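You operate a simulated robot arm through the tools that you are given. There is no shell and no other tool.

Carry out the task below with a simulated robot arm. There is one attempt and no reset: what you move stays moved.

## Task
Remove the short axle, brush the hub block, fit the long axle.
Fine: the short axle stands in the free well of the axle rack; the pink brush goes back. What is to be rubbed or washed off counts as gone when no trace of it is left.

It is judged by the outcome, as a careful person would: the job done as asked, and still so three seconds after it is handed in. It fails if anything else is knocked over, pushed out of place, dropped, spilled or broken.

## Robot
A 6-joint arm with a two-finger parallel gripper, fixed in place. Base frame: the origin is at the foot of the arm, x ahead of it, y to its left, z up; the work surface is at about z = 800. Readings come in mm, rad, newtons and seconds.
With the tool pointing down near the work surface it reaches from about 340 to 760 mm from the base axis. Its first joint turns from -1.152 to 1.152 rad. Payload 2.45 kg.
The tool frame sits at the grasp point between the pads (the TCP): z along the fingers, y along the line on which they close. The tips reach 24 mm beyond it. The gripper opens to 68 mm. The fingers are 17 mm wide and 10 mm thick; the gripper's body (40 by 70 mm) begins 41 mm behind the TCP.
Orientation is told as [roll, pitch, yaw] about the base's x, y, z axes, in that order, counted from this pose: with the fingers straight down and closing along the base's y, the tool's x points along the base's -x, its y along +y and its z along -z.

## Interface
- The arm moves only by the tool move_arm. Its argument "rows" is a list of rows, each an object of numbers (a shift or turn left out is 0, a gripper value left out holds the last): "dx", "dy", "dz": the shift along the tool's x, y, z in units of 25 mm (1.0 is 25 mm); "ax", "ay", "az": the turn, a rotation vector about the tool's x, y, z in units of 8 degrees (1.0 is 8 degrees). In form: [{"dx": .., "dy": .., "dz": .., "ax": .., "ay": .., "az": ..}, ...]. A call has 1 to 20 rows; each row shifts and turns the commanded pose from where the row before left it, along the tool's axes as they then stand. "fingers" is the gripper command, from -1 (shut) to 1 (fully open), values between in proportion, set as the call begins (left out, the last holds). A call with a number of a shift or a turn outside -1 to 1 is refused whole. Each row takes 0.2 s and may step no farther than 50 mm and 0.15 rad from the row before; otherwise, or with a gripper value out of range, the whole call is refused. Where a pose cannot be reached the arm comes as near as it can. A force on the tool above 40 N (or 10 N above the force at the start of the call, whichever is more), or a blocked arm, ends the call early, and 0.2 s more pass. The fingers move at their own pace (about 108 mm/s each) and stop on an object; they squeeze with about 39 N. The grip force told is the motor's: it shows also when the fingers shut on nothing. Time passes only in rows, and 0.2 s behind the last, so rows that do not move let the fingers close. The reply holds the time, the measured pose of the TCP, the force on the tool along the base axes, the opening and the grip force, in the units named above and with some noise, with the torque about the TCP (base axes, N m) and any sound that the robot's microphone picked up, and new pictures: "pictures" is both (left out), scene, wrist or none.
- Cameras (640 x 400 px; columns grow to the right, rows downward): "scene" is fixed at [144.8, 401.9, 1454.9]; the picture's right is [-0.91, -0.41, 0.00], its down [-0.27, 0.60, -0.75] and it looks along [0.30, -0.69, -0.66] (base axes); focal length 234 px, centre (320, 200). "wrist" rides on the gripper at [84, 11, -75] in the tool frame; the picture's right is [-0.13, 0.99, 0.00], its down [-0.60, -0.08, -0.79] and it looks along [-0.79, -0.10, 0.61] (tool axes); focal length 251 px, centre (320, 200). There is no depth. A picture from a camera that has moved, and an enlarged one, comes with that camera's place and axes in the base frame and with its lens.
- close_up(camera, box): a new picture of the part [left, top, right, bottom] of that camera's present view, enlarged. No time passes.
- finish_job(): hands the job in; it is judged then, once.

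Places have to be worked out from the pictures, the camera data and where the tool is seen. Open the gripper and draw the arm clear of the work before you hand the job in, unless the task says otherwise.

The tools are called after "Request:" as name(argument=value, ...) on one line, values as JSON. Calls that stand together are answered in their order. move_arm: Moves the arm, as the interface text tells. Its arguments: {"type":"object","properties":{"rows":{"type":"array","items":{"type":"object","properties":{"dx":{"type":"number"},"dy":{"type":"number"},"dz":{"type":"number"},"ax":{"type":"number"},"ay":{"type":"number"},"az":{"type":"number"}}}},"fingers":{"type":"number"},"pictures":{"type":"string","enum":["both","scene","wrist","none"]}},"required":["rows"]} The other tools are called the same way: close_up (camera, box) takes an enlarged picture of a part of a camera's view; finish_job () hands the job in.

At the start:

```text
t: 0.0
position: [349.9, -341.0, 1167.6]
orientation: [-0.002, 0.0, 0.0]
contact_force: [0.3, 0.3, -0.6]
moment: [-0.03, -0.01, 0.02]
grip_width: 68.0
grasp_force: 0.1
```

scene: 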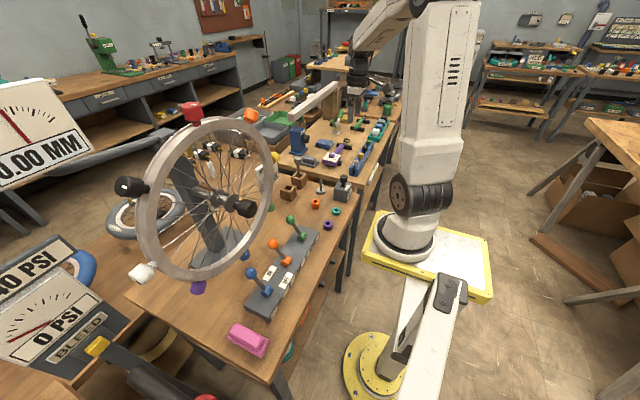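
wrist: 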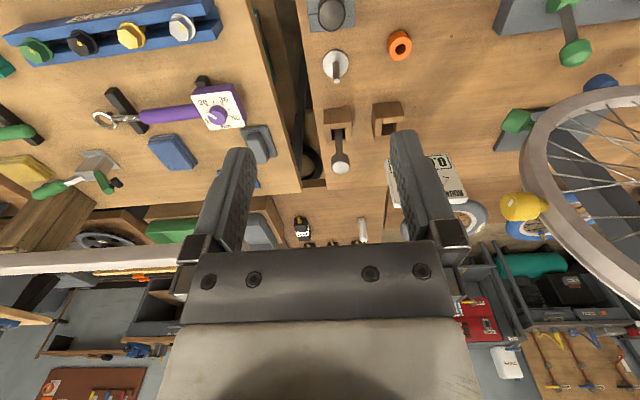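

I start by looking closer at the bench to find the hub block, axle rack and brush.

Request:
close_up(camera="scene", box=[220, 160, 380, 260])

Request:
close_up(camera="scene", box=[200, 220, 340, 370])

Request:
close_up(camera="scene", box=[260, 80, 420, 180])

Request:
close_up(camera="wrist", box=[280, 0, 480, 200])

```text
4.00 times, centred on (300, 210) of scene
camera zoom: at [144.8, 401.9, 1454.9], right [-0.91, -0.41, 0.0], down [-0.27, 0.6, -0.75], along [0.3, -0.69, -0.66], focal length 934 px, centre (400, 160)
```

zoom: 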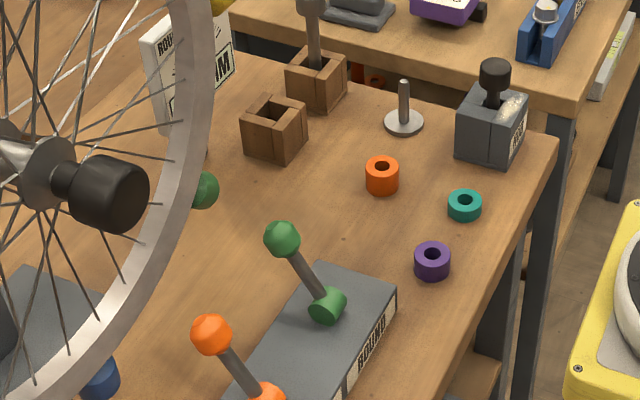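

```text
2.67 times, centred on (270, 295) of scene
camera zoom: at [144.8, 401.9, 1454.9], right [-0.91, -0.41, 0.0], down [-0.27, 0.6, -0.75], along [0.3, -0.69, -0.66], focal length 623 px, centre (453, -53)
```

zoom: 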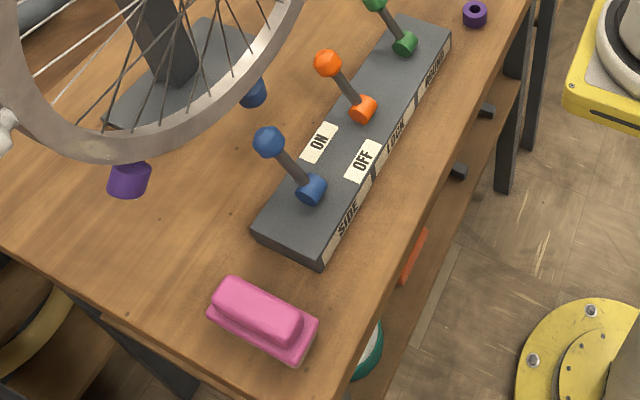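

```text
4.00 times, centred on (340, 130) of scene
camera zoom: at [144.8, 401.9, 1454.9], right [-0.91, -0.41, 0.0], down [-0.27, 0.6, -0.75], along [0.3, -0.69, -0.66], focal length 934 px, centre (240, 480)
```

zoom: 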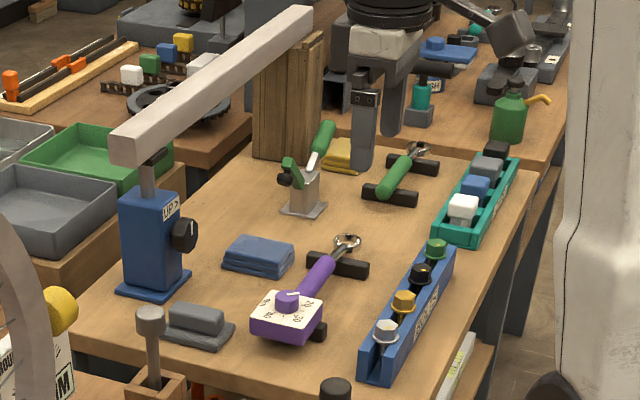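

```text
2.00 times, centred on (380, 100) of wrist
camera zoom: at [266.7, -331.3, 1242.7], right [0.13, 0.99, 0.0], down [0.6, -0.08, 0.79], along [0.79, -0.1, -0.61], focal length 503 px, centre (200, 400)
```

zoom: 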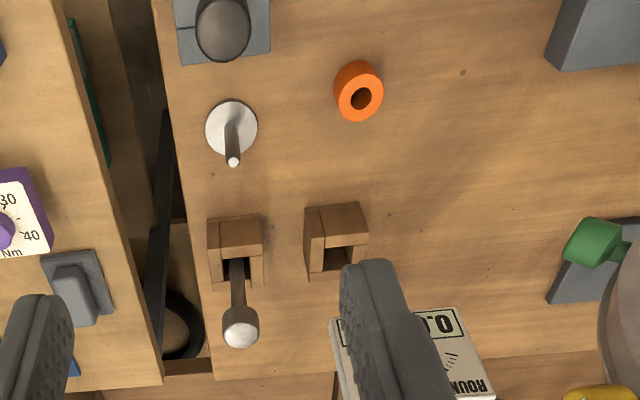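

Request:
close_up(camera="scene", box=[325, 165, 361, 209])

Request:
close_up(camera="wrist", box=[290, 0, 370, 50])

Request:
close_up(camera="scene", box=[220, 315, 280, 365])

Request:
close_up(camera="scene", box=[270, 155, 330, 205])

```text
9.09 times, centred on (343, 187) of scene
camera zoom: at [144.8, 401.9, 1454.9], right [-0.91, -0.41, 0.0], down [-0.27, 0.6, -0.75], along [0.3, -0.69, -0.66], focal length 2122 px, centre (111, 318)
```

zoom: 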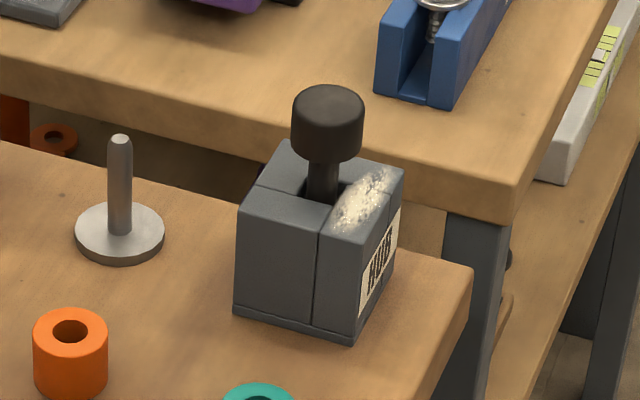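

```text
8.00 times, centred on (330, 25) of wrist
camera zoom: at [266.7, -331.3, 1242.7], right [0.13, 0.99, 0.0], down [0.6, -0.08, 0.79], along [0.79, -0.1, -0.61], focal length 2012 px, centre (240, 1600)
```

zoom: 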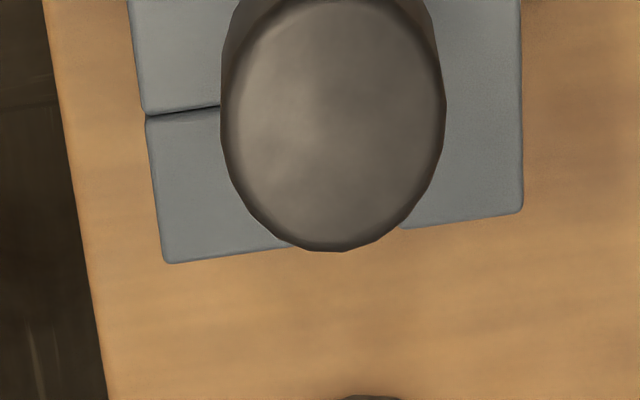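

```text
8.00 times, centred on (250, 340) of scene
camera zoom: at [144.8, 401.9, 1454.9], right [-0.91, -0.41, 0.0], down [-0.27, 0.6, -0.75], along [0.3, -0.69, -0.66], focal length 1868 px, centre (880, -920)
```

zoom: 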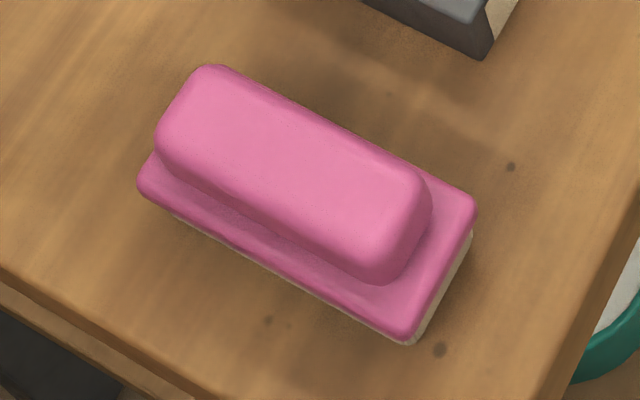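

```text
8.00 times, centred on (300, 180) of scene
camera zoom: at [144.8, 401.9, 1454.9], right [-0.91, -0.41, 0.0], down [-0.27, 0.6, -0.75], along [0.3, -0.69, -0.66], focal length 1868 px, centre (480, 360)
```

zoom: 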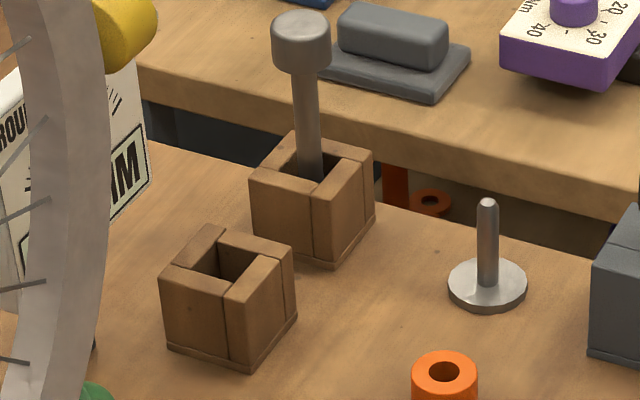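

The hub block carries a black-headed short axle and has a white smear on its top; the brown rack has the long axle in one well and one empty well; the pink brush is near (389, 284). I move in to view the hub block from the wrist camera.

Request:
move_arm(rows=[{"dz": 1, "dx": 0.4}, {"dz": 1, "dx": 0.4}, {"dz": 1, "dx": 0.4}, {"dz": 1, "dx": 0.4}, {"dz": 1, "dx": 0.4}, {"dz": 0.5}], fingers=1)

```text
t: 1.4
position: [300.6, -341.1, 1030.2]
orientation: [-0.001, -0.001, 0.0]
contact_force: [-0.8, -0.8, 0.3]
moment: [-0.01, 0.04, 0.02]
grip_width: 67.8
grasp_force: 0.1
camera wrist: at [217.2, -332.3, 1104.8], right [0.13, 0.99, 0.0], down [0.6, -0.08, 0.79], along [0.79, -0.1, -0.61], focal length 251 px, centre (320, 200)
```

scene: 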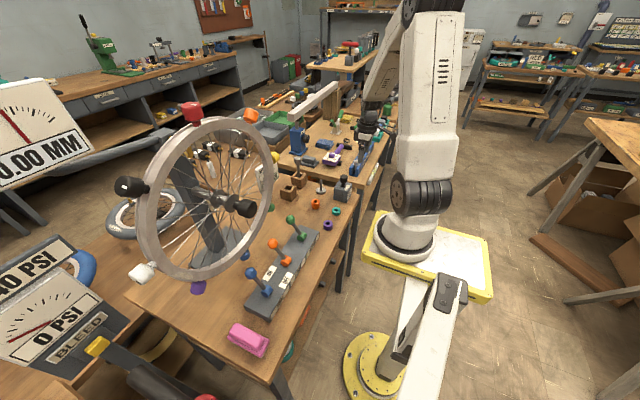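
wrist: 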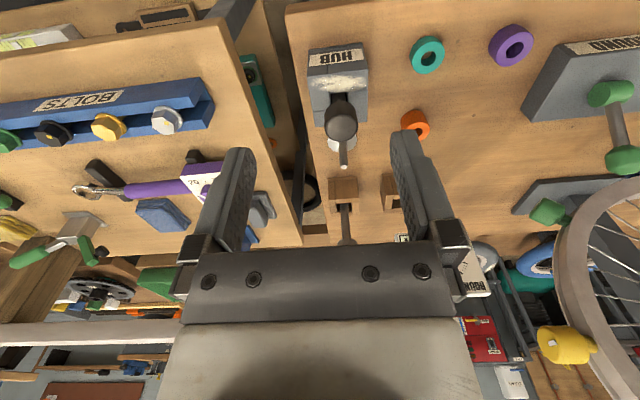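

Request:
close_up(camera="wrist", box=[290, 20, 410, 170])

Request:
close_up(camera="wrist", box=[290, 120, 430, 260])

```text
2.67 times, centred on (350, 95) of wrist
camera zoom: at [217.2, -332.3, 1104.8], right [0.13, 0.99, 0.0], down [0.6, -0.08, 0.79], along [0.79, -0.1, -0.61], focal length 670 px, centre (240, 480)
```

zoom: 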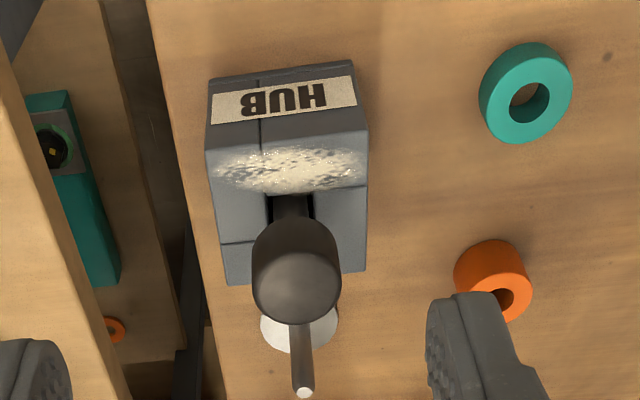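

```text
2.86 times, centred on (360, 190) of wrist
camera zoom: at [217.2, -332.3, 1104.8], right [0.13, 0.99, 0.0], down [0.6, -0.08, 0.79], along [0.79, -0.1, -0.61], focal length 718 px, centre (206, 229)
```

zoom: 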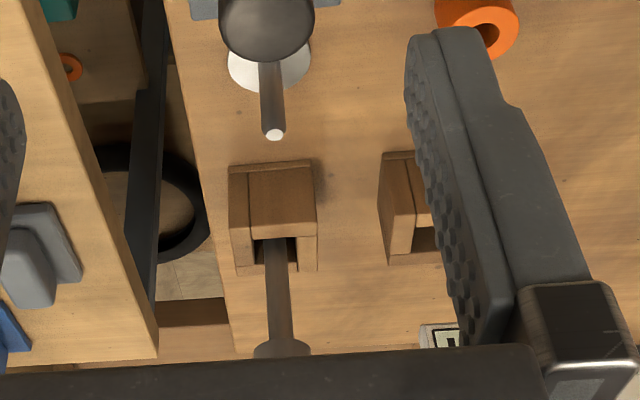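

Hub block measures about x 338–398, y −360…−300, top z≈858, with the axle head near (366,−330), z≈892–915; dirt strip on the top at x 342–357. I move above the head and check alignment.

Request:
move_arm(rows=[{"dx": -0.9, "dy": 0.2}, {"dx": -0.9, "dy": 0.24}, {"dx": -0.82}, {"dz": 0.9}, {"dz": 0.9}], pictures="both")

```text
t: 2.6
position: [366.2, -330.1, 984.3]
orientation: [-0.003, 0.001, 0.0]
contact_force: [-0.3, 1.2, -1.0]
moment: [0.01, 0.03, 0.01]
grip_width: 67.8
grasp_force: 0.1
camera wrist: at [282.4, -320.7, 1059.7], right [0.13, 0.99, 0.0], down [0.6, -0.08, 0.79], along [0.79, -0.1, -0.61], focal length 251 px, centre (320, 200)
```

scene: 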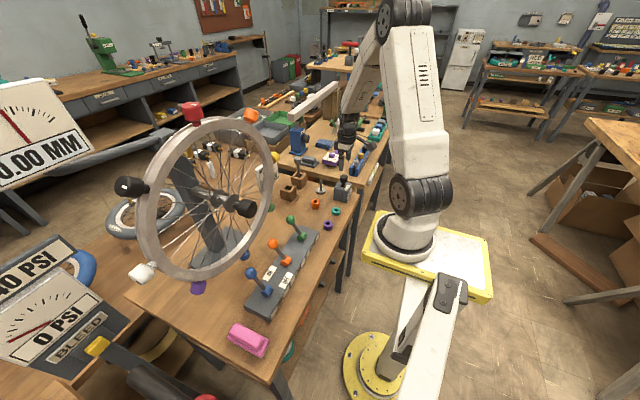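
wrist: 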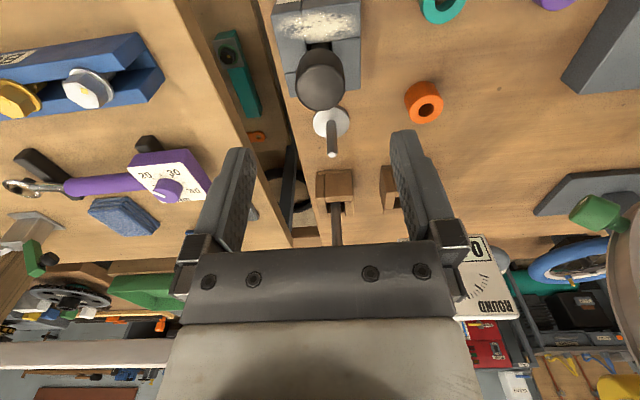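

Request:
close_up(camera="wrist", box=[260, 0, 380, 120])

Request:
close_up(camera="wrist", box=[290, 90, 430, 250])

Request:
close_up(camera="scene", box=[325, 120, 375, 210])

```text
3.33 times, centred on (320, 60) of wrist
camera zoom: at [282.4, -320.7, 1059.7], right [0.13, 0.99, 0.0], down [0.6, -0.08, 0.79], along [0.79, -0.1, -0.61], focal length 838 px, centre (320, 667)
```

zoom: 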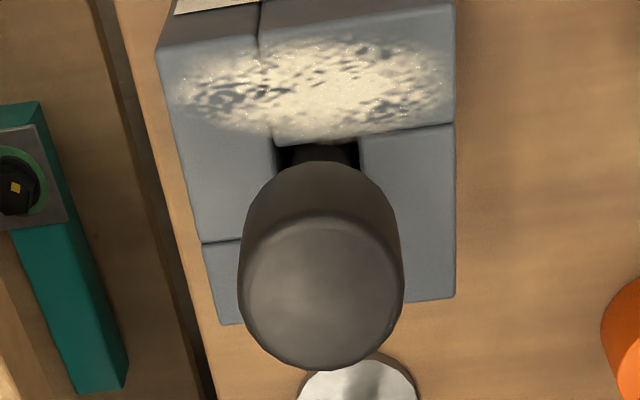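

```text
2.50 times, centred on (360, 170) of wrist
camera zoom: at [282.4, -320.7, 1059.7], right [0.13, 0.99, 0.0], down [0.6, -0.08, 0.79], along [0.79, -0.1, -0.61], focal length 629 px, centre (220, 275)
```

zoom: 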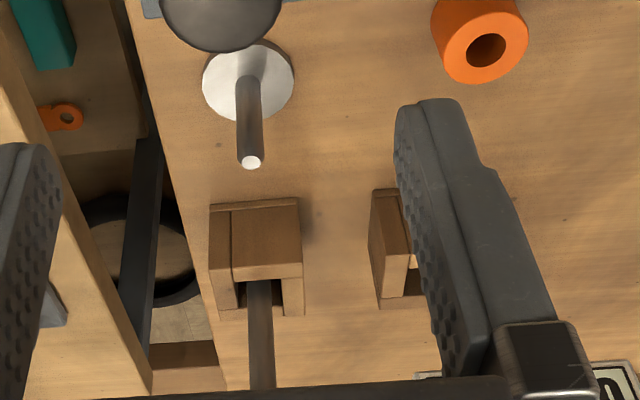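

```text
4.44 times, centred on (350, 165) of scene
camera zoom: at [144.8, 401.9, 1454.9], right [-0.91, -0.41, 0.0], down [-0.27, 0.6, -0.75], along [0.3, -0.69, -0.66], focal length 1038 px, centre (187, 356)
```

zoom: 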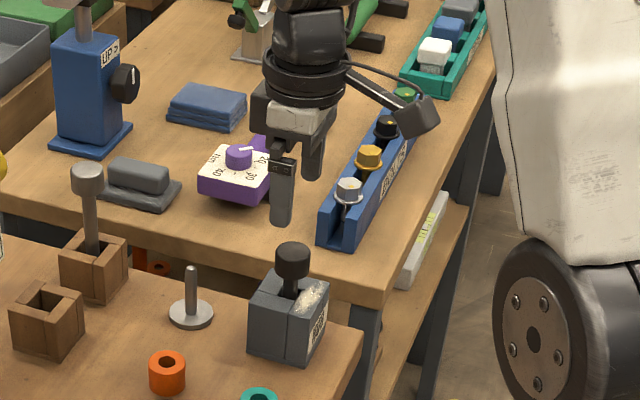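

Head diameter ≈32 mm, centred ≈(369,−330.5), z about 880–902. I lower straight down around it, to TCP z≈892, with fingers open.

Request:
move_arm(rows=[{"dx": -0.12, "dz": 0.9}, {"dz": 0.9}, {"dz": 0.9}, {"dz": 0.9}])

Request:
close_up(camera="scene", box=[325, 150, 361, 209])

```text
t: 3.6
position: [369.5, -330.1, 895.3]
orientation: [-0.002, -0.001, 0.0]
contact_force: [-0.1, -0.2, 0.6]
moment: [0.01, 0.03, -0.03]
grip_width: 68.0
grasp_force: 0.1
camera wrist: at [285.0, -320.4, 969.8], right [0.13, 0.99, 0.0], down [0.6, -0.08, 0.79], along [0.79, -0.1, -0.61], focal length 251 px, centre (320, 200)
```

scene: 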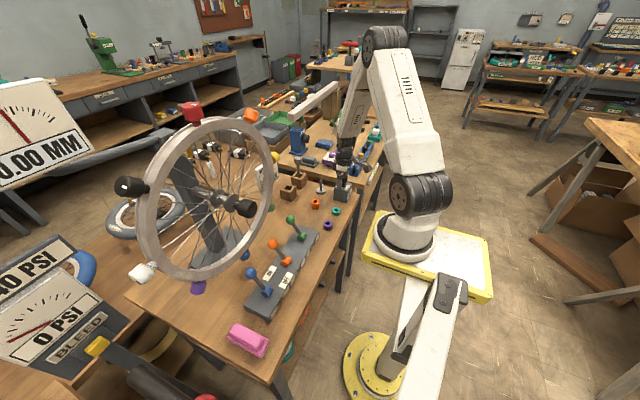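
wrist: 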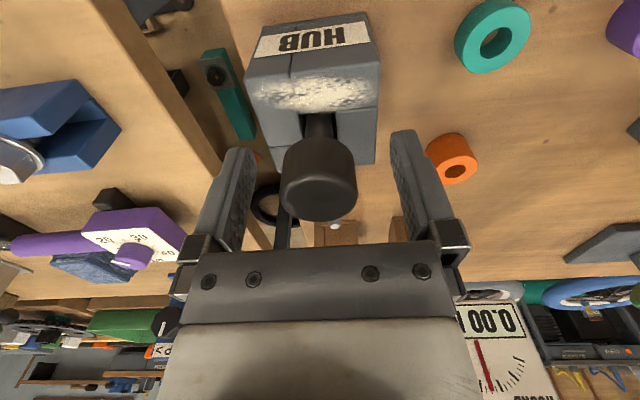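

```text
6.78 times, centred on (343, 180) of scene
camera zoom: at [144.8, 401.9, 1454.9], right [-0.91, -0.41, 0.0], down [-0.27, 0.6, -0.75], along [0.3, -0.69, -0.66], focal length 1583 px, centre (164, 339)
```

zoom: 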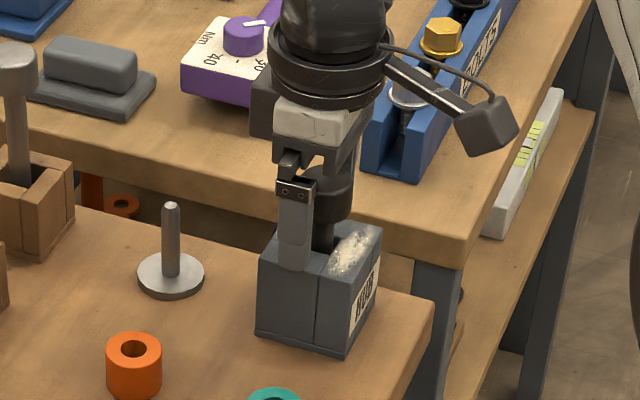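

The head sits between the fingers as expected. I lower 5 mm more and close on it.

Request:
move_arm(rows=[{"dz": 0.2}], pictures="none")

Request:
move_arm(rows=[{}, {}, {}], fingers=-1)

```text
t: 4.0
position: [369.7, -330.2, 889.2]
orientation: [-0.001, 0.0, 0.0]
contact_force: [-0.1, -0.1, 0.3]
moment: [0.0, -0.01, -0.01]
grip_width: 67.9
grasp_force: 0.0
```

```text
t: 4.8
position: [368.6, -330.9, 890.7]
orientation: [-0.001, 0.001, 0.0]
contact_force: [-0.7, -0.2, 0.4]
moment: [0.02, 0.0, 0.0]
grip_width: 30.7
grasp_force: 39.1
camera wrist: at [284.9, -320.6, 965.0], right [0.13, 0.99, 0.0], down [0.6, -0.08, 0.79], along [0.79, -0.1, -0.61], focal length 251 px, centre (320, 200)
```

scene: 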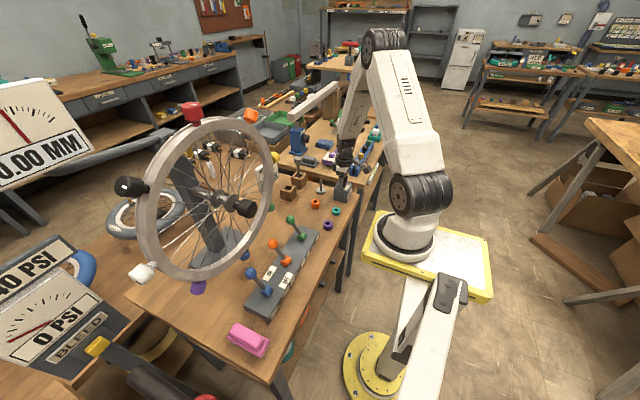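
wrist: 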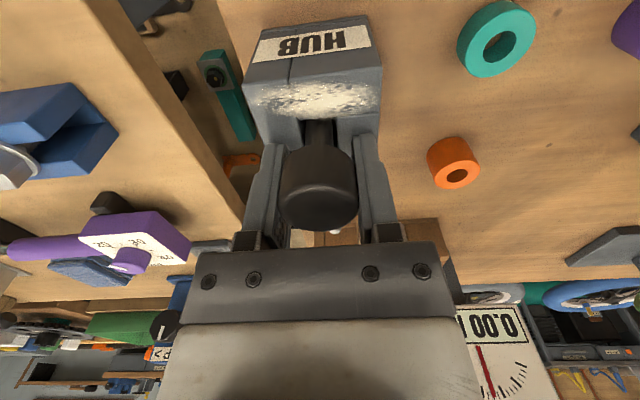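

Gripped at 30.7 mm. I lift straight up and watch that only the axle comes.

Request:
move_arm(rows=[{"dz": -0.5}, {"dz": -0.8}, {"dz": -0.8}, {"dz": -0.8}])

Request:
close_up(camera="scene", box=[325, 120, 375, 209])

Request:
close_up(camera="wrist", box=[240, 0, 400, 240])

```text
t: 5.8
position: [370.2, -329.2, 961.6]
orientation: [-0.005, 0.001, 0.0]
contact_force: [0.2, 0.0, -1.3]
moment: [-0.01, 0.0, 0.01]
grip_width: 30.8
grasp_force: 39.1
camera wrist: at [285.6, -320.6, 1037.6], right [0.13, 0.99, 0.0], down [0.6, -0.08, 0.79], along [0.79, -0.1, -0.61], focal length 251 px, centre (320, 200)
```

scene: 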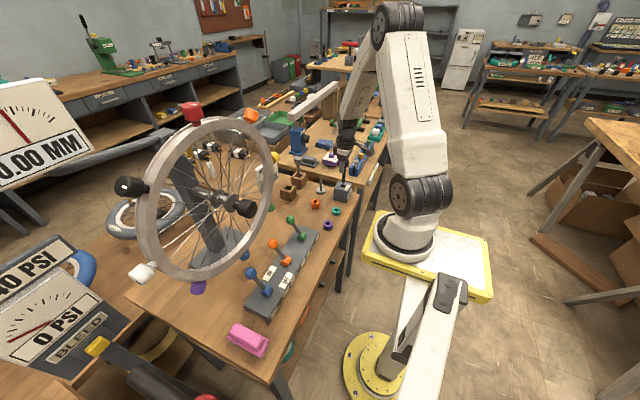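
wrist: 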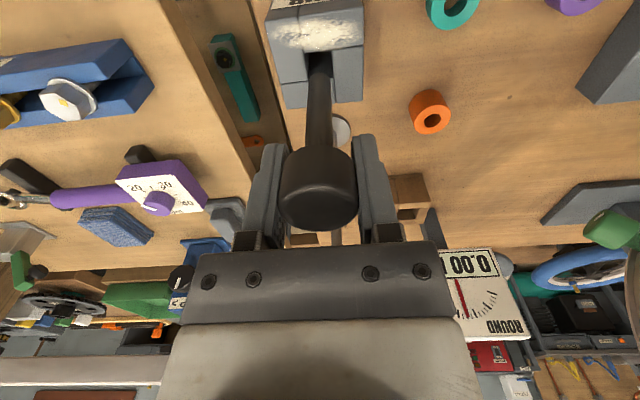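

```text
4.49 times, centred on (350, 164) of scene
camera zoom: at [144.9, 401.9, 1454.9], right [-0.91, -0.41, 0.0], down [-0.27, 0.6, -0.75], along [0.3, -0.69, -0.66], focal length 1049 px, centre (185, 360)
```

zoom: 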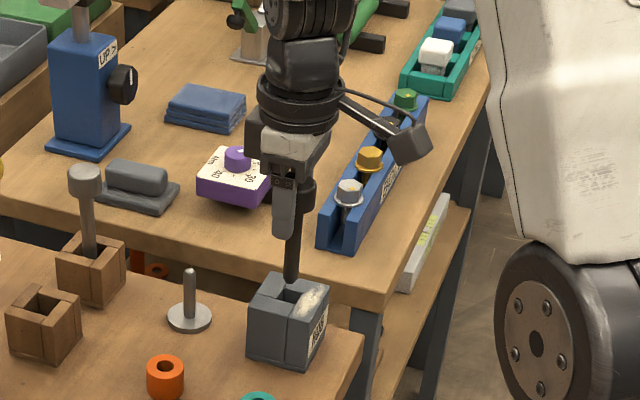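

```text
1.67 times, centred on (320, 120) of wrist
camera zoom: at [285.6, -320.6, 1037.6], right [0.13, 0.99, 0.0], down [0.6, -0.08, 0.79], along [0.79, -0.1, -0.61], focal length 419 px, centre (320, 333)
```

zoom: 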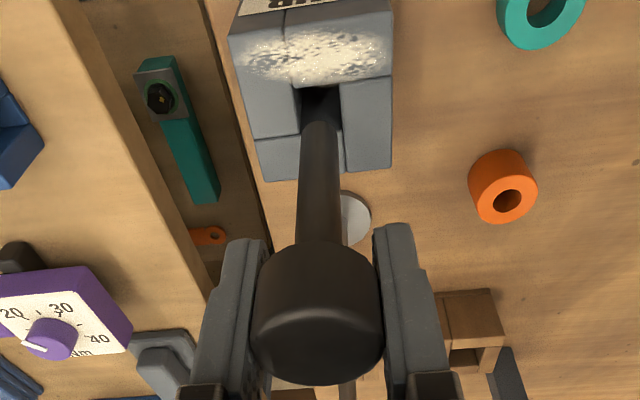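

Request:
move_arm(rows=[{"dz": -0.8}, {"dz": -0.8}, {"dz": -0.8}])

Request:
close_up(camera="scene", box=[325, 120, 375, 209])

Request:
close_up(camera="wrist", box=[240, 0, 400, 240])

```text
t: 6.6
position: [370.0, -329.5, 1022.3]
orientation: [-0.002, 0.001, 0.001]
contact_force: [-0.5, 0.4, -1.8]
moment: [0.03, 0.0, -0.01]
grip_width: 30.7
grasp_force: 39.1
camera wrist: at [285.5, -320.6, 1097.9], right [0.13, 0.99, 0.0], down [0.6, -0.08, 0.79], along [0.79, -0.1, -0.61], focal length 251 px, centre (320, 200)
```

scene: 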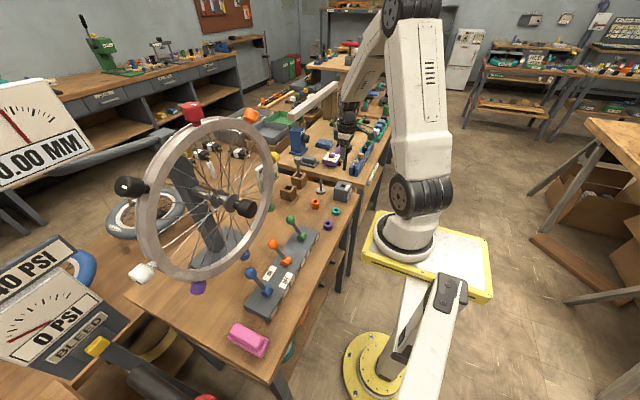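
wrist: 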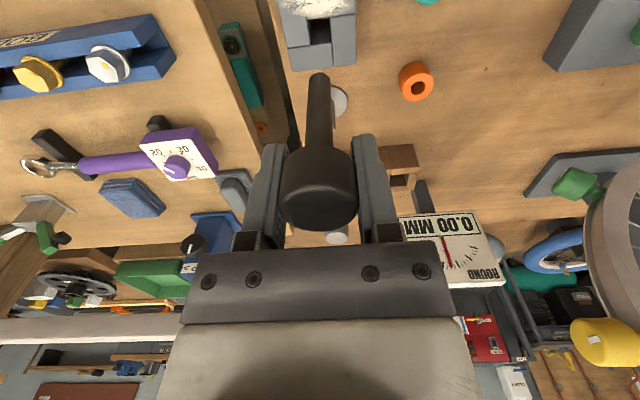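

```text
4.49 times, centred on (350, 164) of scene
camera zoom: at [144.9, 401.9, 1454.9], right [-0.91, -0.41, 0.0], down [-0.27, 0.6, -0.75], along [0.3, -0.69, -0.66], focal length 1049 px, centre (185, 360)
```

zoom: 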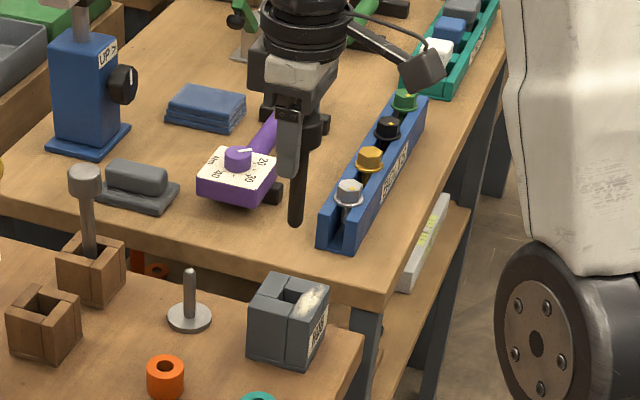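

```text
1.67 times, centred on (320, 120) of wrist
camera zoom: at [285.5, -320.6, 1097.9], right [0.13, 0.99, 0.0], down [0.6, -0.08, 0.79], along [0.79, -0.1, -0.61], focal length 419 px, centre (320, 333)
```

zoom: 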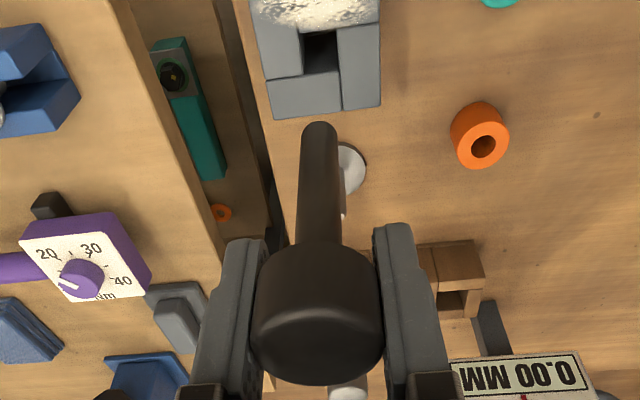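

The short axle is out and hanging straight (tip ≈82 mm below TCP). I move ahead, staying high, to get a clear look at the rack's wells.

Request:
move_arm(rows=[{"dz": -0.7}, {"dx": -0.96, "dy": 0.24}, {"dx": -0.96, "dy": 0.24}, {"dx": -0.96, "dy": 0.24}, {"dx": -0.96, "dy": 0.24}, {"dx": -0.96, "dy": 0.24}])

Request:
close_up(camera="wrist", box=[280, 40, 440, 200])

```text
t: 8.0
position: [489.7, -300.0, 1040.3]
orientation: [-0.002, 0.0, 0.0]
contact_force: [-0.4, -0.4, -1.5]
moment: [0.01, -0.02, -0.01]
grip_width: 30.9
grasp_force: 38.4
camera wrist: at [405.5, -291.0, 1115.1], right [0.13, 0.99, 0.0], down [0.6, -0.08, 0.79], along [0.79, -0.1, -0.61], focal length 251 px, centre (320, 200)
```

scene: 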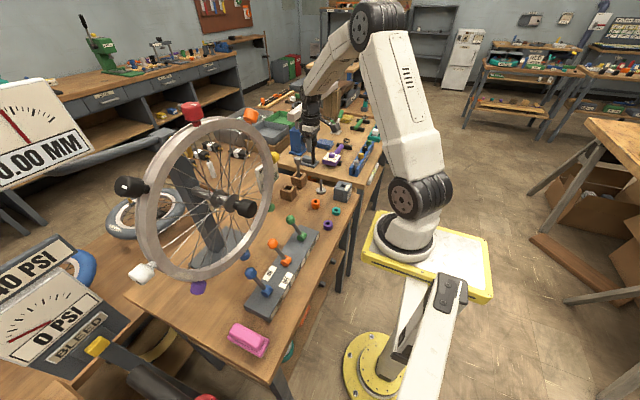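
wrist: 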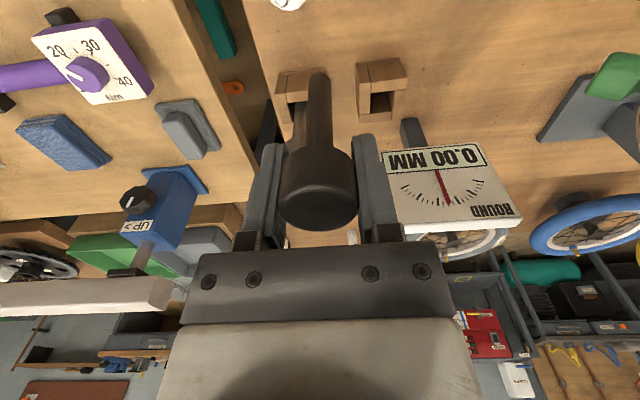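

```text
2.50 times, centred on (360, 120) of wrist
camera zoom: at [405.5, -291.0, 1115.1], right [0.13, 0.99, 0.0], down [0.6, -0.08, 0.79], along [0.79, -0.1, -0.61], focal length 629 px, centre (220, 400)
```

zoom: 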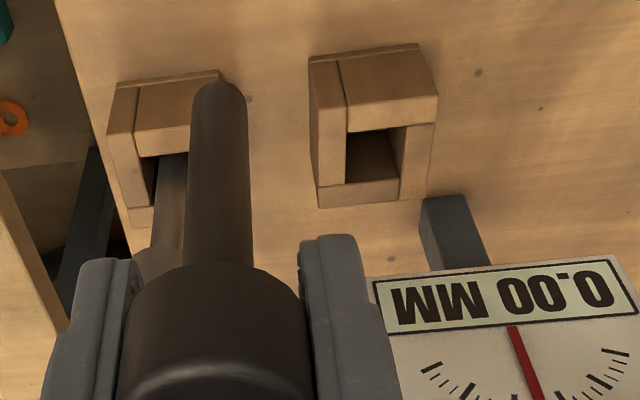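

The free well is clear: outer x 552–602, y −266…−215, opening ≈27 mm centred at (578,−240.5), top z≈847. I carry the axle above it, then check.

Request:
move_arm(rows=[{"dy": 0.8}, {"dy": 0.8}, {"dy": 0.78}, {"dx": -0.9}, {"dx": -0.9}, {"dx": -0.9}, {"dx": -0.83}, {"dz": 0.8}, {"dz": 0.8}])

Request:
close_up(camera="wrist", box=[240, 0, 400, 160])

Request:
close_up(camera="scene", box=[260, 110, 340, 210])

```text
t: 10.0
position: [578.1, -240.5, 1000.1]
orientation: [0.0, 0.001, 0.001]
contact_force: [0.9, -0.3, -0.7]
moment: [-0.01, -0.02, -0.01]
grip_width: 30.7
grasp_force: 39.0
camera wrist: at [493.8, -231.3, 1074.6], right [0.13, 0.99, 0.0], down [0.6, -0.08, 0.79], along [0.79, -0.1, -0.61], focal length 251 px, centre (320, 200)
```

scene: 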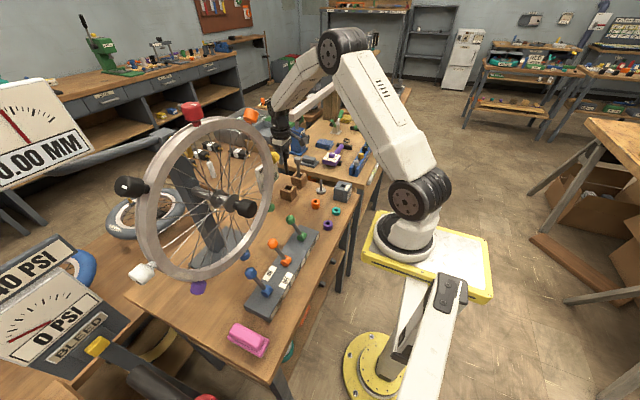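
wrist: 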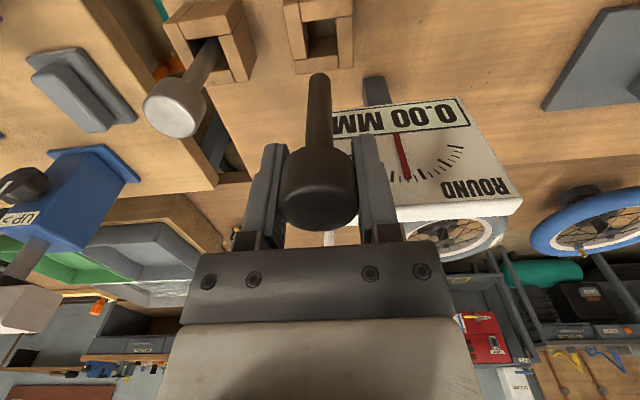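

```text
2.50 times, centred on (320, 80) of wrist
camera zoom: at [493.8, -231.3, 1074.6], right [0.13, 0.99, 0.0], down [0.6, -0.08, 0.79], along [0.79, -0.1, -0.61], focal length 629 px, centre (320, 500)
```

zoom: 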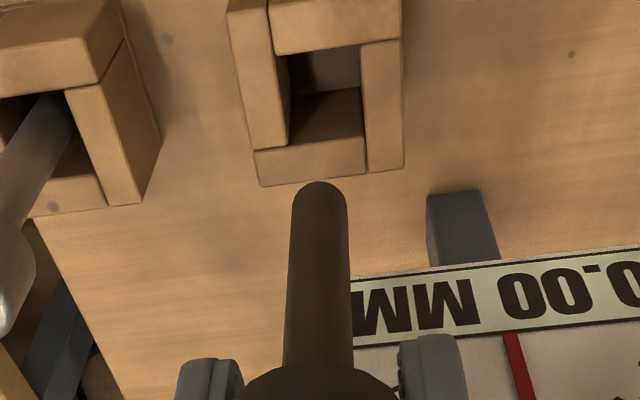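

```text
4.00 times, centred on (300, 160) of scene
camera zoom: at [144.9, 401.8, 1454.9], right [-0.91, -0.41, 0.0], down [-0.27, 0.6, -0.75], along [0.3, -0.69, -0.66], focal length 934 px, centre (400, 360)
```

zoom: 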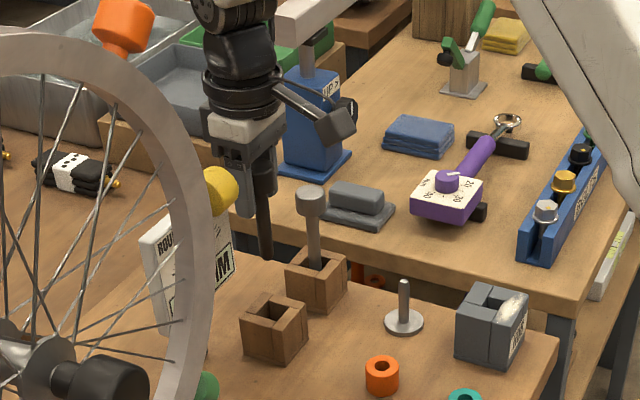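

Axle tip is over the opening (577,−240.6). I lower to just above where it should bottom out.

Request:
move_arm(rows=[{"dz": 0.8, "dx": 0.04}, {"dz": 0.8}, {"dz": 0.8}, {"dz": 0.8}, {"dz": 0.6}])

Request:
close_up(camera="wrist", box=[240, 0, 400, 200])

Request:
close_up(camera="scene", box=[260, 130, 340, 210])

```text
t: 11.2
position: [577.0, -240.8, 904.1]
orientation: [-0.001, 0.002, 0.001]
contact_force: [0.3, -1.1, -1.1]
moment: [0.04, -0.01, -0.03]
grip_width: 30.7
grasp_force: 39.4
camera wrist: at [492.3, -231.1, 979.3], right [0.13, 0.99, 0.0], down [0.6, -0.08, 0.79], along [0.79, -0.1, -0.61], focal length 251 px, centre (320, 200)
```

scene: 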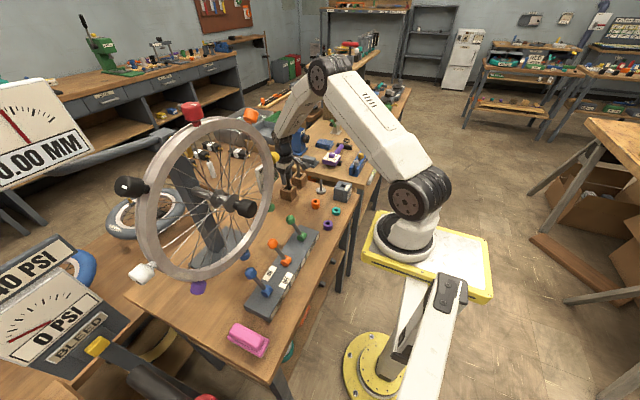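
wrist: 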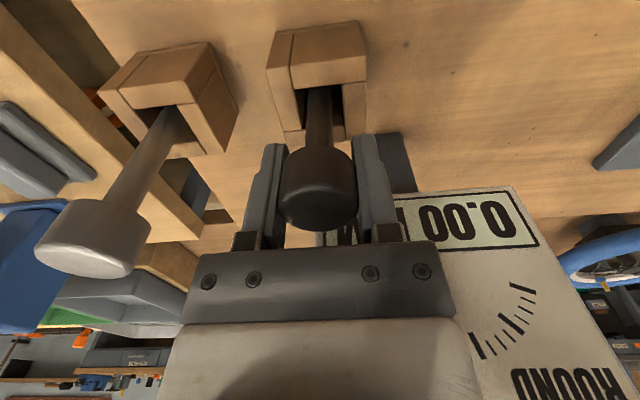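

```text
2.00 times, centred on (320, 100) of wrist
camera zoom: at [492.3, -231.1, 979.3], right [0.13, 0.99, 0.0], down [0.6, -0.08, 0.79], along [0.79, -0.1, -0.61], focal length 503 px, centre (320, 400)
```

zoom: 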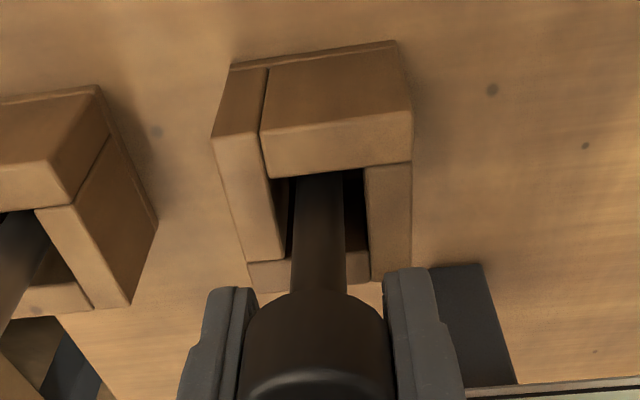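

```text
5.00 times, centred on (300, 170) of scene
camera zoom: at [144.9, 401.8, 1454.9], right [-0.91, -0.41, 0.0], down [-0.27, 0.6, -0.75], along [0.3, -0.69, -0.66], focal length 1167 px, centre (420, 350)
```

zoom: 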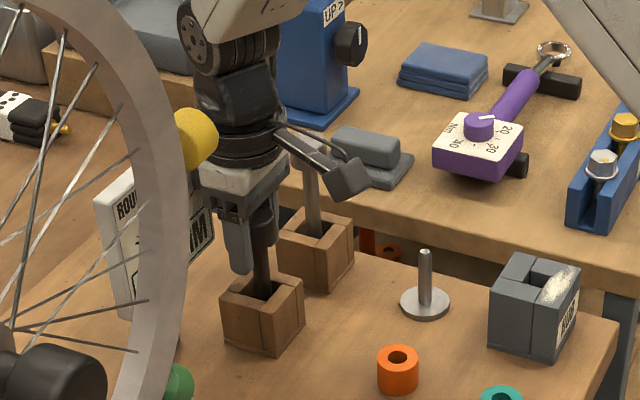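

The shaft is in the opening with clearance. I go down in small steps watching the force for bottoming.

Request:
move_arm(rows=[{"dz": 0.16}, {"dz": 0.12}, {"dz": 0.08}], pictures="none")

Request:
move_arm(rows=[{"dz": 0.08}, {"dz": 0.04}], pictures="none")

```text
t: 12.0
position: [576.2, -239.2, 895.7]
orientation: [-0.001, -0.001, -0.001]
contact_force: [0.0, 0.1, -1.7]
moment: [-0.01, 0.0, -0.03]
grip_width: 30.7
grasp_force: 38.6
```

```text
t: 12.6
position: [577.2, -239.8, 893.1]
orientation: [-0.001, 0.0, -0.001]
contact_force: [0.1, 1.0, -1.3]
moment: [0.0, 0.01, -0.03]
grip_width: 30.8
grasp_force: 39.0
```

Request:
move_arm(rows=[{"dz": 0.06}, {"dz": 0.04}], pictures="none")

Request:
move_arm(rows=[{"dz": 0.04}, {"dz": 0.04}], pictures="none")

```text
t: 13.2
position: [576.0, -239.3, 890.7]
orientation: [-0.002, 0.0, 0.0]
contact_force: [0.4, 0.4, -1.7]
moment: [-0.03, 0.01, 0.0]
grip_width: 30.8
grasp_force: 39.5
```

```text
t: 13.8
position: [576.8, -240.8, 889.7]
orientation: [-0.003, 0.002, -0.001]
contact_force: [-4.3, 2.6, 13.5]
moment: [0.17, 0.45, -0.01]
grip_width: 30.5
grasp_force: 38.7
```

The axle bottomed (13.5 N). I ease off half a millimetre and release.

Request:
move_arm(rows=[{"dz": -0.03}], pictures="none")

Request:
move_arm(rows=[{}, {}, {}], fingers=1)

Request:
close_up(camera="wrist", box=[220, 0, 420, 250])

```text
t: 14.2
position: [576.0, -240.1, 888.7]
orientation: [-0.002, -0.001, 0.001]
contact_force: [-3.3, 1.6, 9.9]
moment: [0.11, 0.34, -0.01]
grip_width: 30.7
grasp_force: 39.2
```

```text
t: 15.0
position: [577.1, -240.3, 889.1]
orientation: [-0.001, 0.0, 0.0]
contact_force: [-0.7, 0.3, 0.7]
moment: [0.0, 0.01, -0.02]
grip_width: 67.8
grasp_force: 0.1
camera wrist: at [492.3, -231.3, 964.4], right [0.13, 0.99, 0.0], down [0.6, -0.08, 0.79], along [0.79, -0.1, -0.61], focal length 251 px, centre (320, 200)
```

scene: 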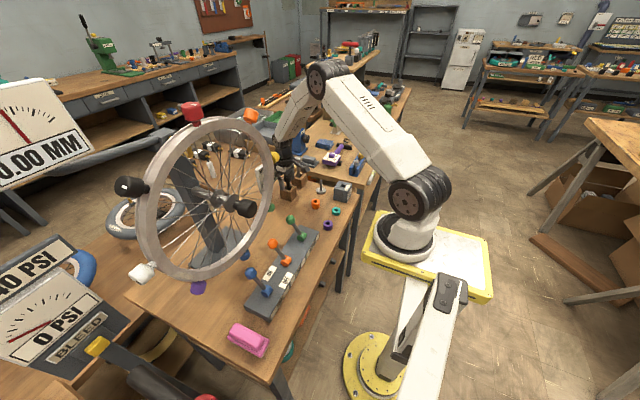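
wrist: 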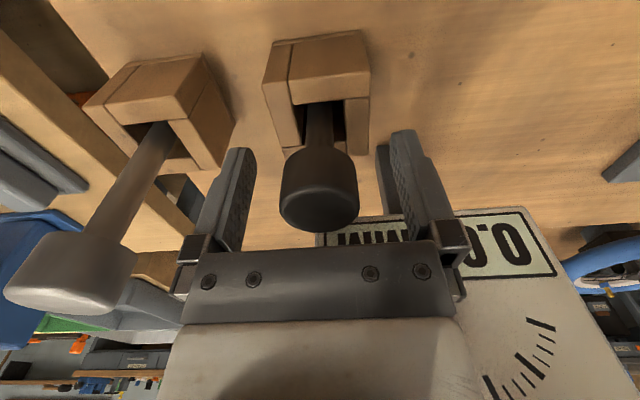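

```text
1.60 times, centred on (320, 125) of wrist
camera zoom: at [492.3, -231.3, 964.4], right [0.13, 0.99, 0.0], down [0.6, -0.08, 0.79], along [0.79, -0.1, -0.61], focal length 402 px, centre (320, 320)
```

zoom: 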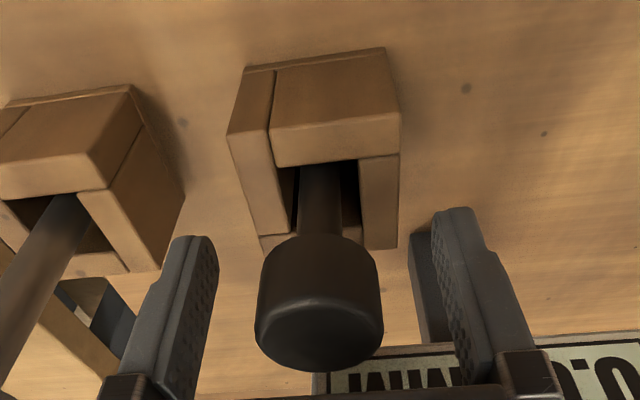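

The short axle stands upright in the free well. I rise straight up, draw back to x≈370 and then look before swinging left toward the brush.

Request:
move_arm(rows=[{"dz": -0.6}, {"dz": -0.9}, {"dz": -1}, {"dz": -1}, {"dz": -1}, {"dz": -1}, {"dz": -1}, {"dx": 0.92}, {"dx": 0.92}, {"dx": 0.92}, {"dx": 0.92}, {"dx": 0.92}, {"dx": 0.92}, {"dx": 0.92}, {"dx": 0.92}, {"dx": 0.92}])

Request:
close_up(camera="scene", box=[260, 130, 340, 210])

```text
t: 18.4
position: [369.6, -241.6, 1051.7]
orientation: [-0.002, 0.0, -0.001]
contact_force: [-0.4, -0.7, -0.4]
moment: [-0.04, 0.0, 0.01]
grip_width: 67.8
grasp_force: 0.1
camera wrist: at [285.2, -231.1, 1126.5], right [0.13, 0.99, 0.0], down [0.6, -0.08, 0.79], along [0.79, -0.1, -0.61], focal length 251 px, centre (320, 200)
```

scene: 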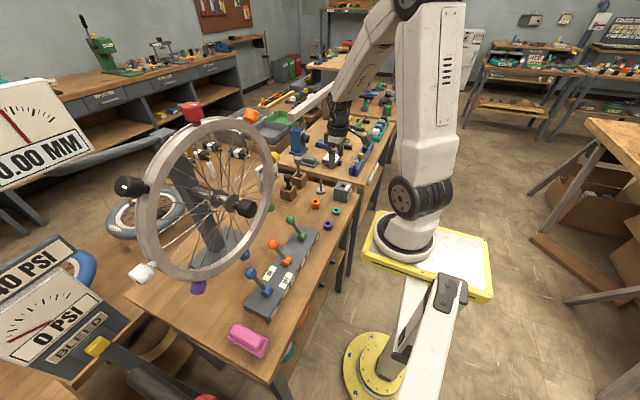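
wrist: 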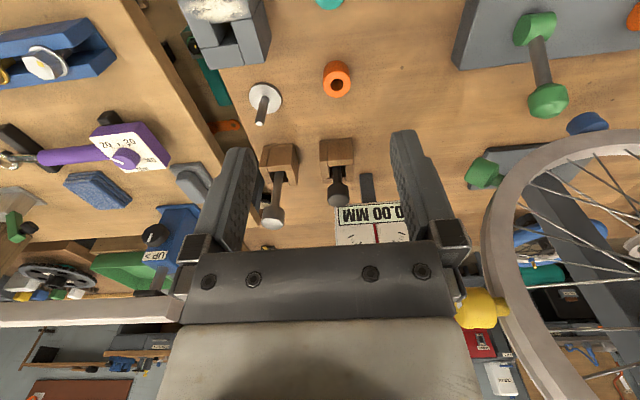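

```text
5.00 times, centred on (300, 170) of scene
camera zoom: at [144.8, 401.9, 1454.9], right [-0.91, -0.41, 0.0], down [-0.27, 0.6, -0.75], along [0.3, -0.69, -0.66], focal length 1167 px, centre (420, 350)
```

zoom: 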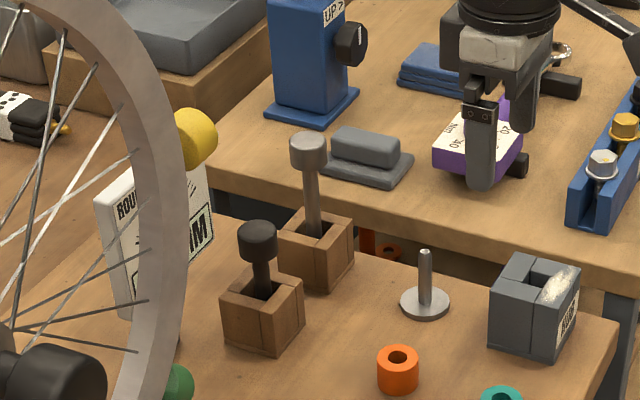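

The short axle is in place. The wheel's nearest rim edge is near (520,−92), so sweeping left at x≈370 and z≈1050 keeps ~100 mm clear; I go half way first.

Request:
move_arm(rows=[{"dy": 1}, {"dy": 1}, {"dy": 1}, {"dy": 1}, {"dy": 1}, {"dy": 1}, {"dy": 1}, {"dy": 1}, {"dy": 1}, {"dy": 1}, {"dy": 1}])

```text
t: 20.8
position: [369.4, 36.0, 1052.2]
orientation: [0.0, 0.0, 0.0]
contact_force: [0.3, -0.8, 0.7]
moment: [0.01, 0.0, 0.0]
grip_width: 68.1
grasp_force: 0.0
camera wrist: at [285.1, 44.5, 1126.9], right [0.13, 0.99, 0.0], down [0.6, -0.08, 0.79], along [0.79, -0.1, -0.61], focal length 251 px, centre (320, 200)
```

scene: 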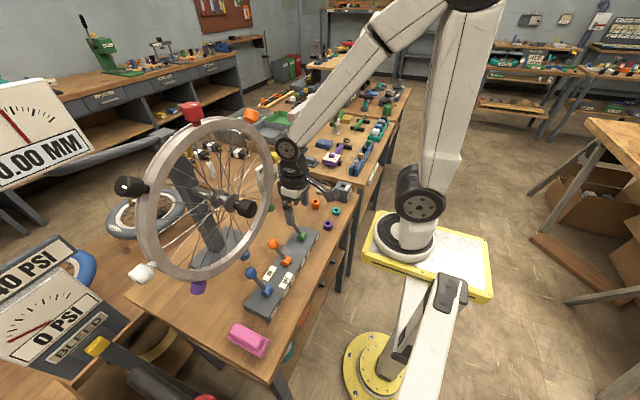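
wrist: 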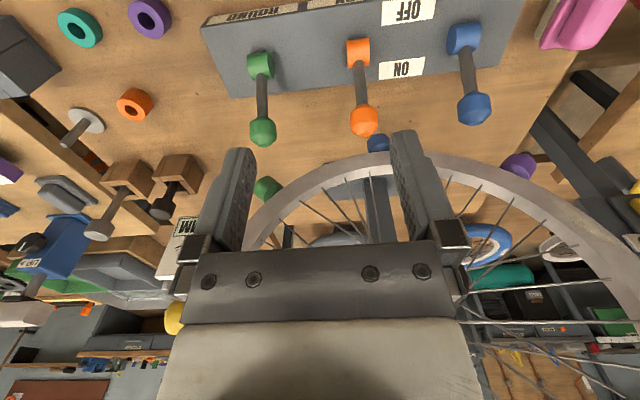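

Clear of the wheel. I continue to above the brush.

Request:
move_arm(rows=[{"dy": 1}, {"dy": 1}, {"dy": 1}, {"dy": 1}, {"dy": 1}, {"dy": 1}, {"dy": 1}, {"dy": 1}, {"dy": 0.9}, {"dy": 0.9}, {"dx": -0.3, "dz": 0.8}, {"dx": -0.3, "dz": 0.8}])

Request:
close_up(camera="wrist", box=[240, 0, 400, 160])

```text
t: 23.4
position: [384.1, 279.4, 1011.7]
orientation: [-0.002, 0.0, -0.001]
contact_force: [0.5, 0.3, 0.9]
moment: [-0.02, 0.02, -0.01]
grip_width: 67.8
grasp_force: 0.0
camera wrist: at [301.2, 288.1, 1086.3], right [0.13, 0.99, 0.0], down [0.6, -0.08, 0.79], along [0.79, -0.1, -0.61], focal length 251 px, centre (320, 200)
```

scene: 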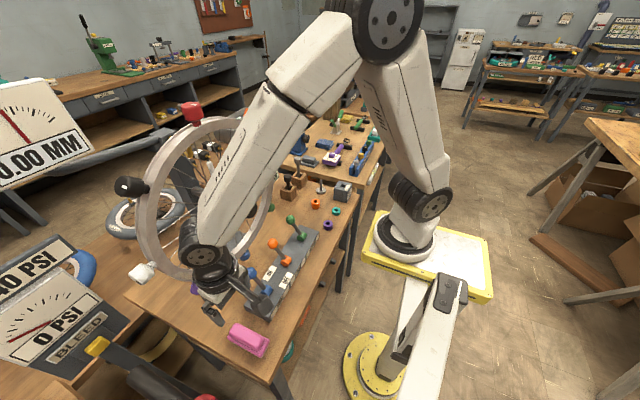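
wrist: 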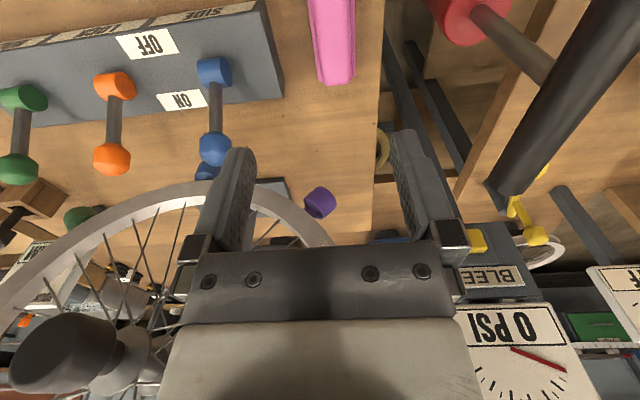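

```text
2.50 times, centred on (320, 80) of wrist
camera zoom: at [301.2, 288.1, 1086.3], right [0.13, 0.99, 0.0], down [0.6, -0.08, 0.79], along [0.79, -0.1, -0.61], focal length 629 px, centre (320, 500)
```

zoom: 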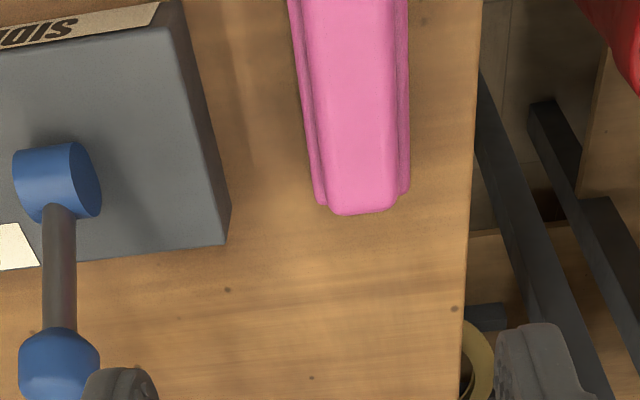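

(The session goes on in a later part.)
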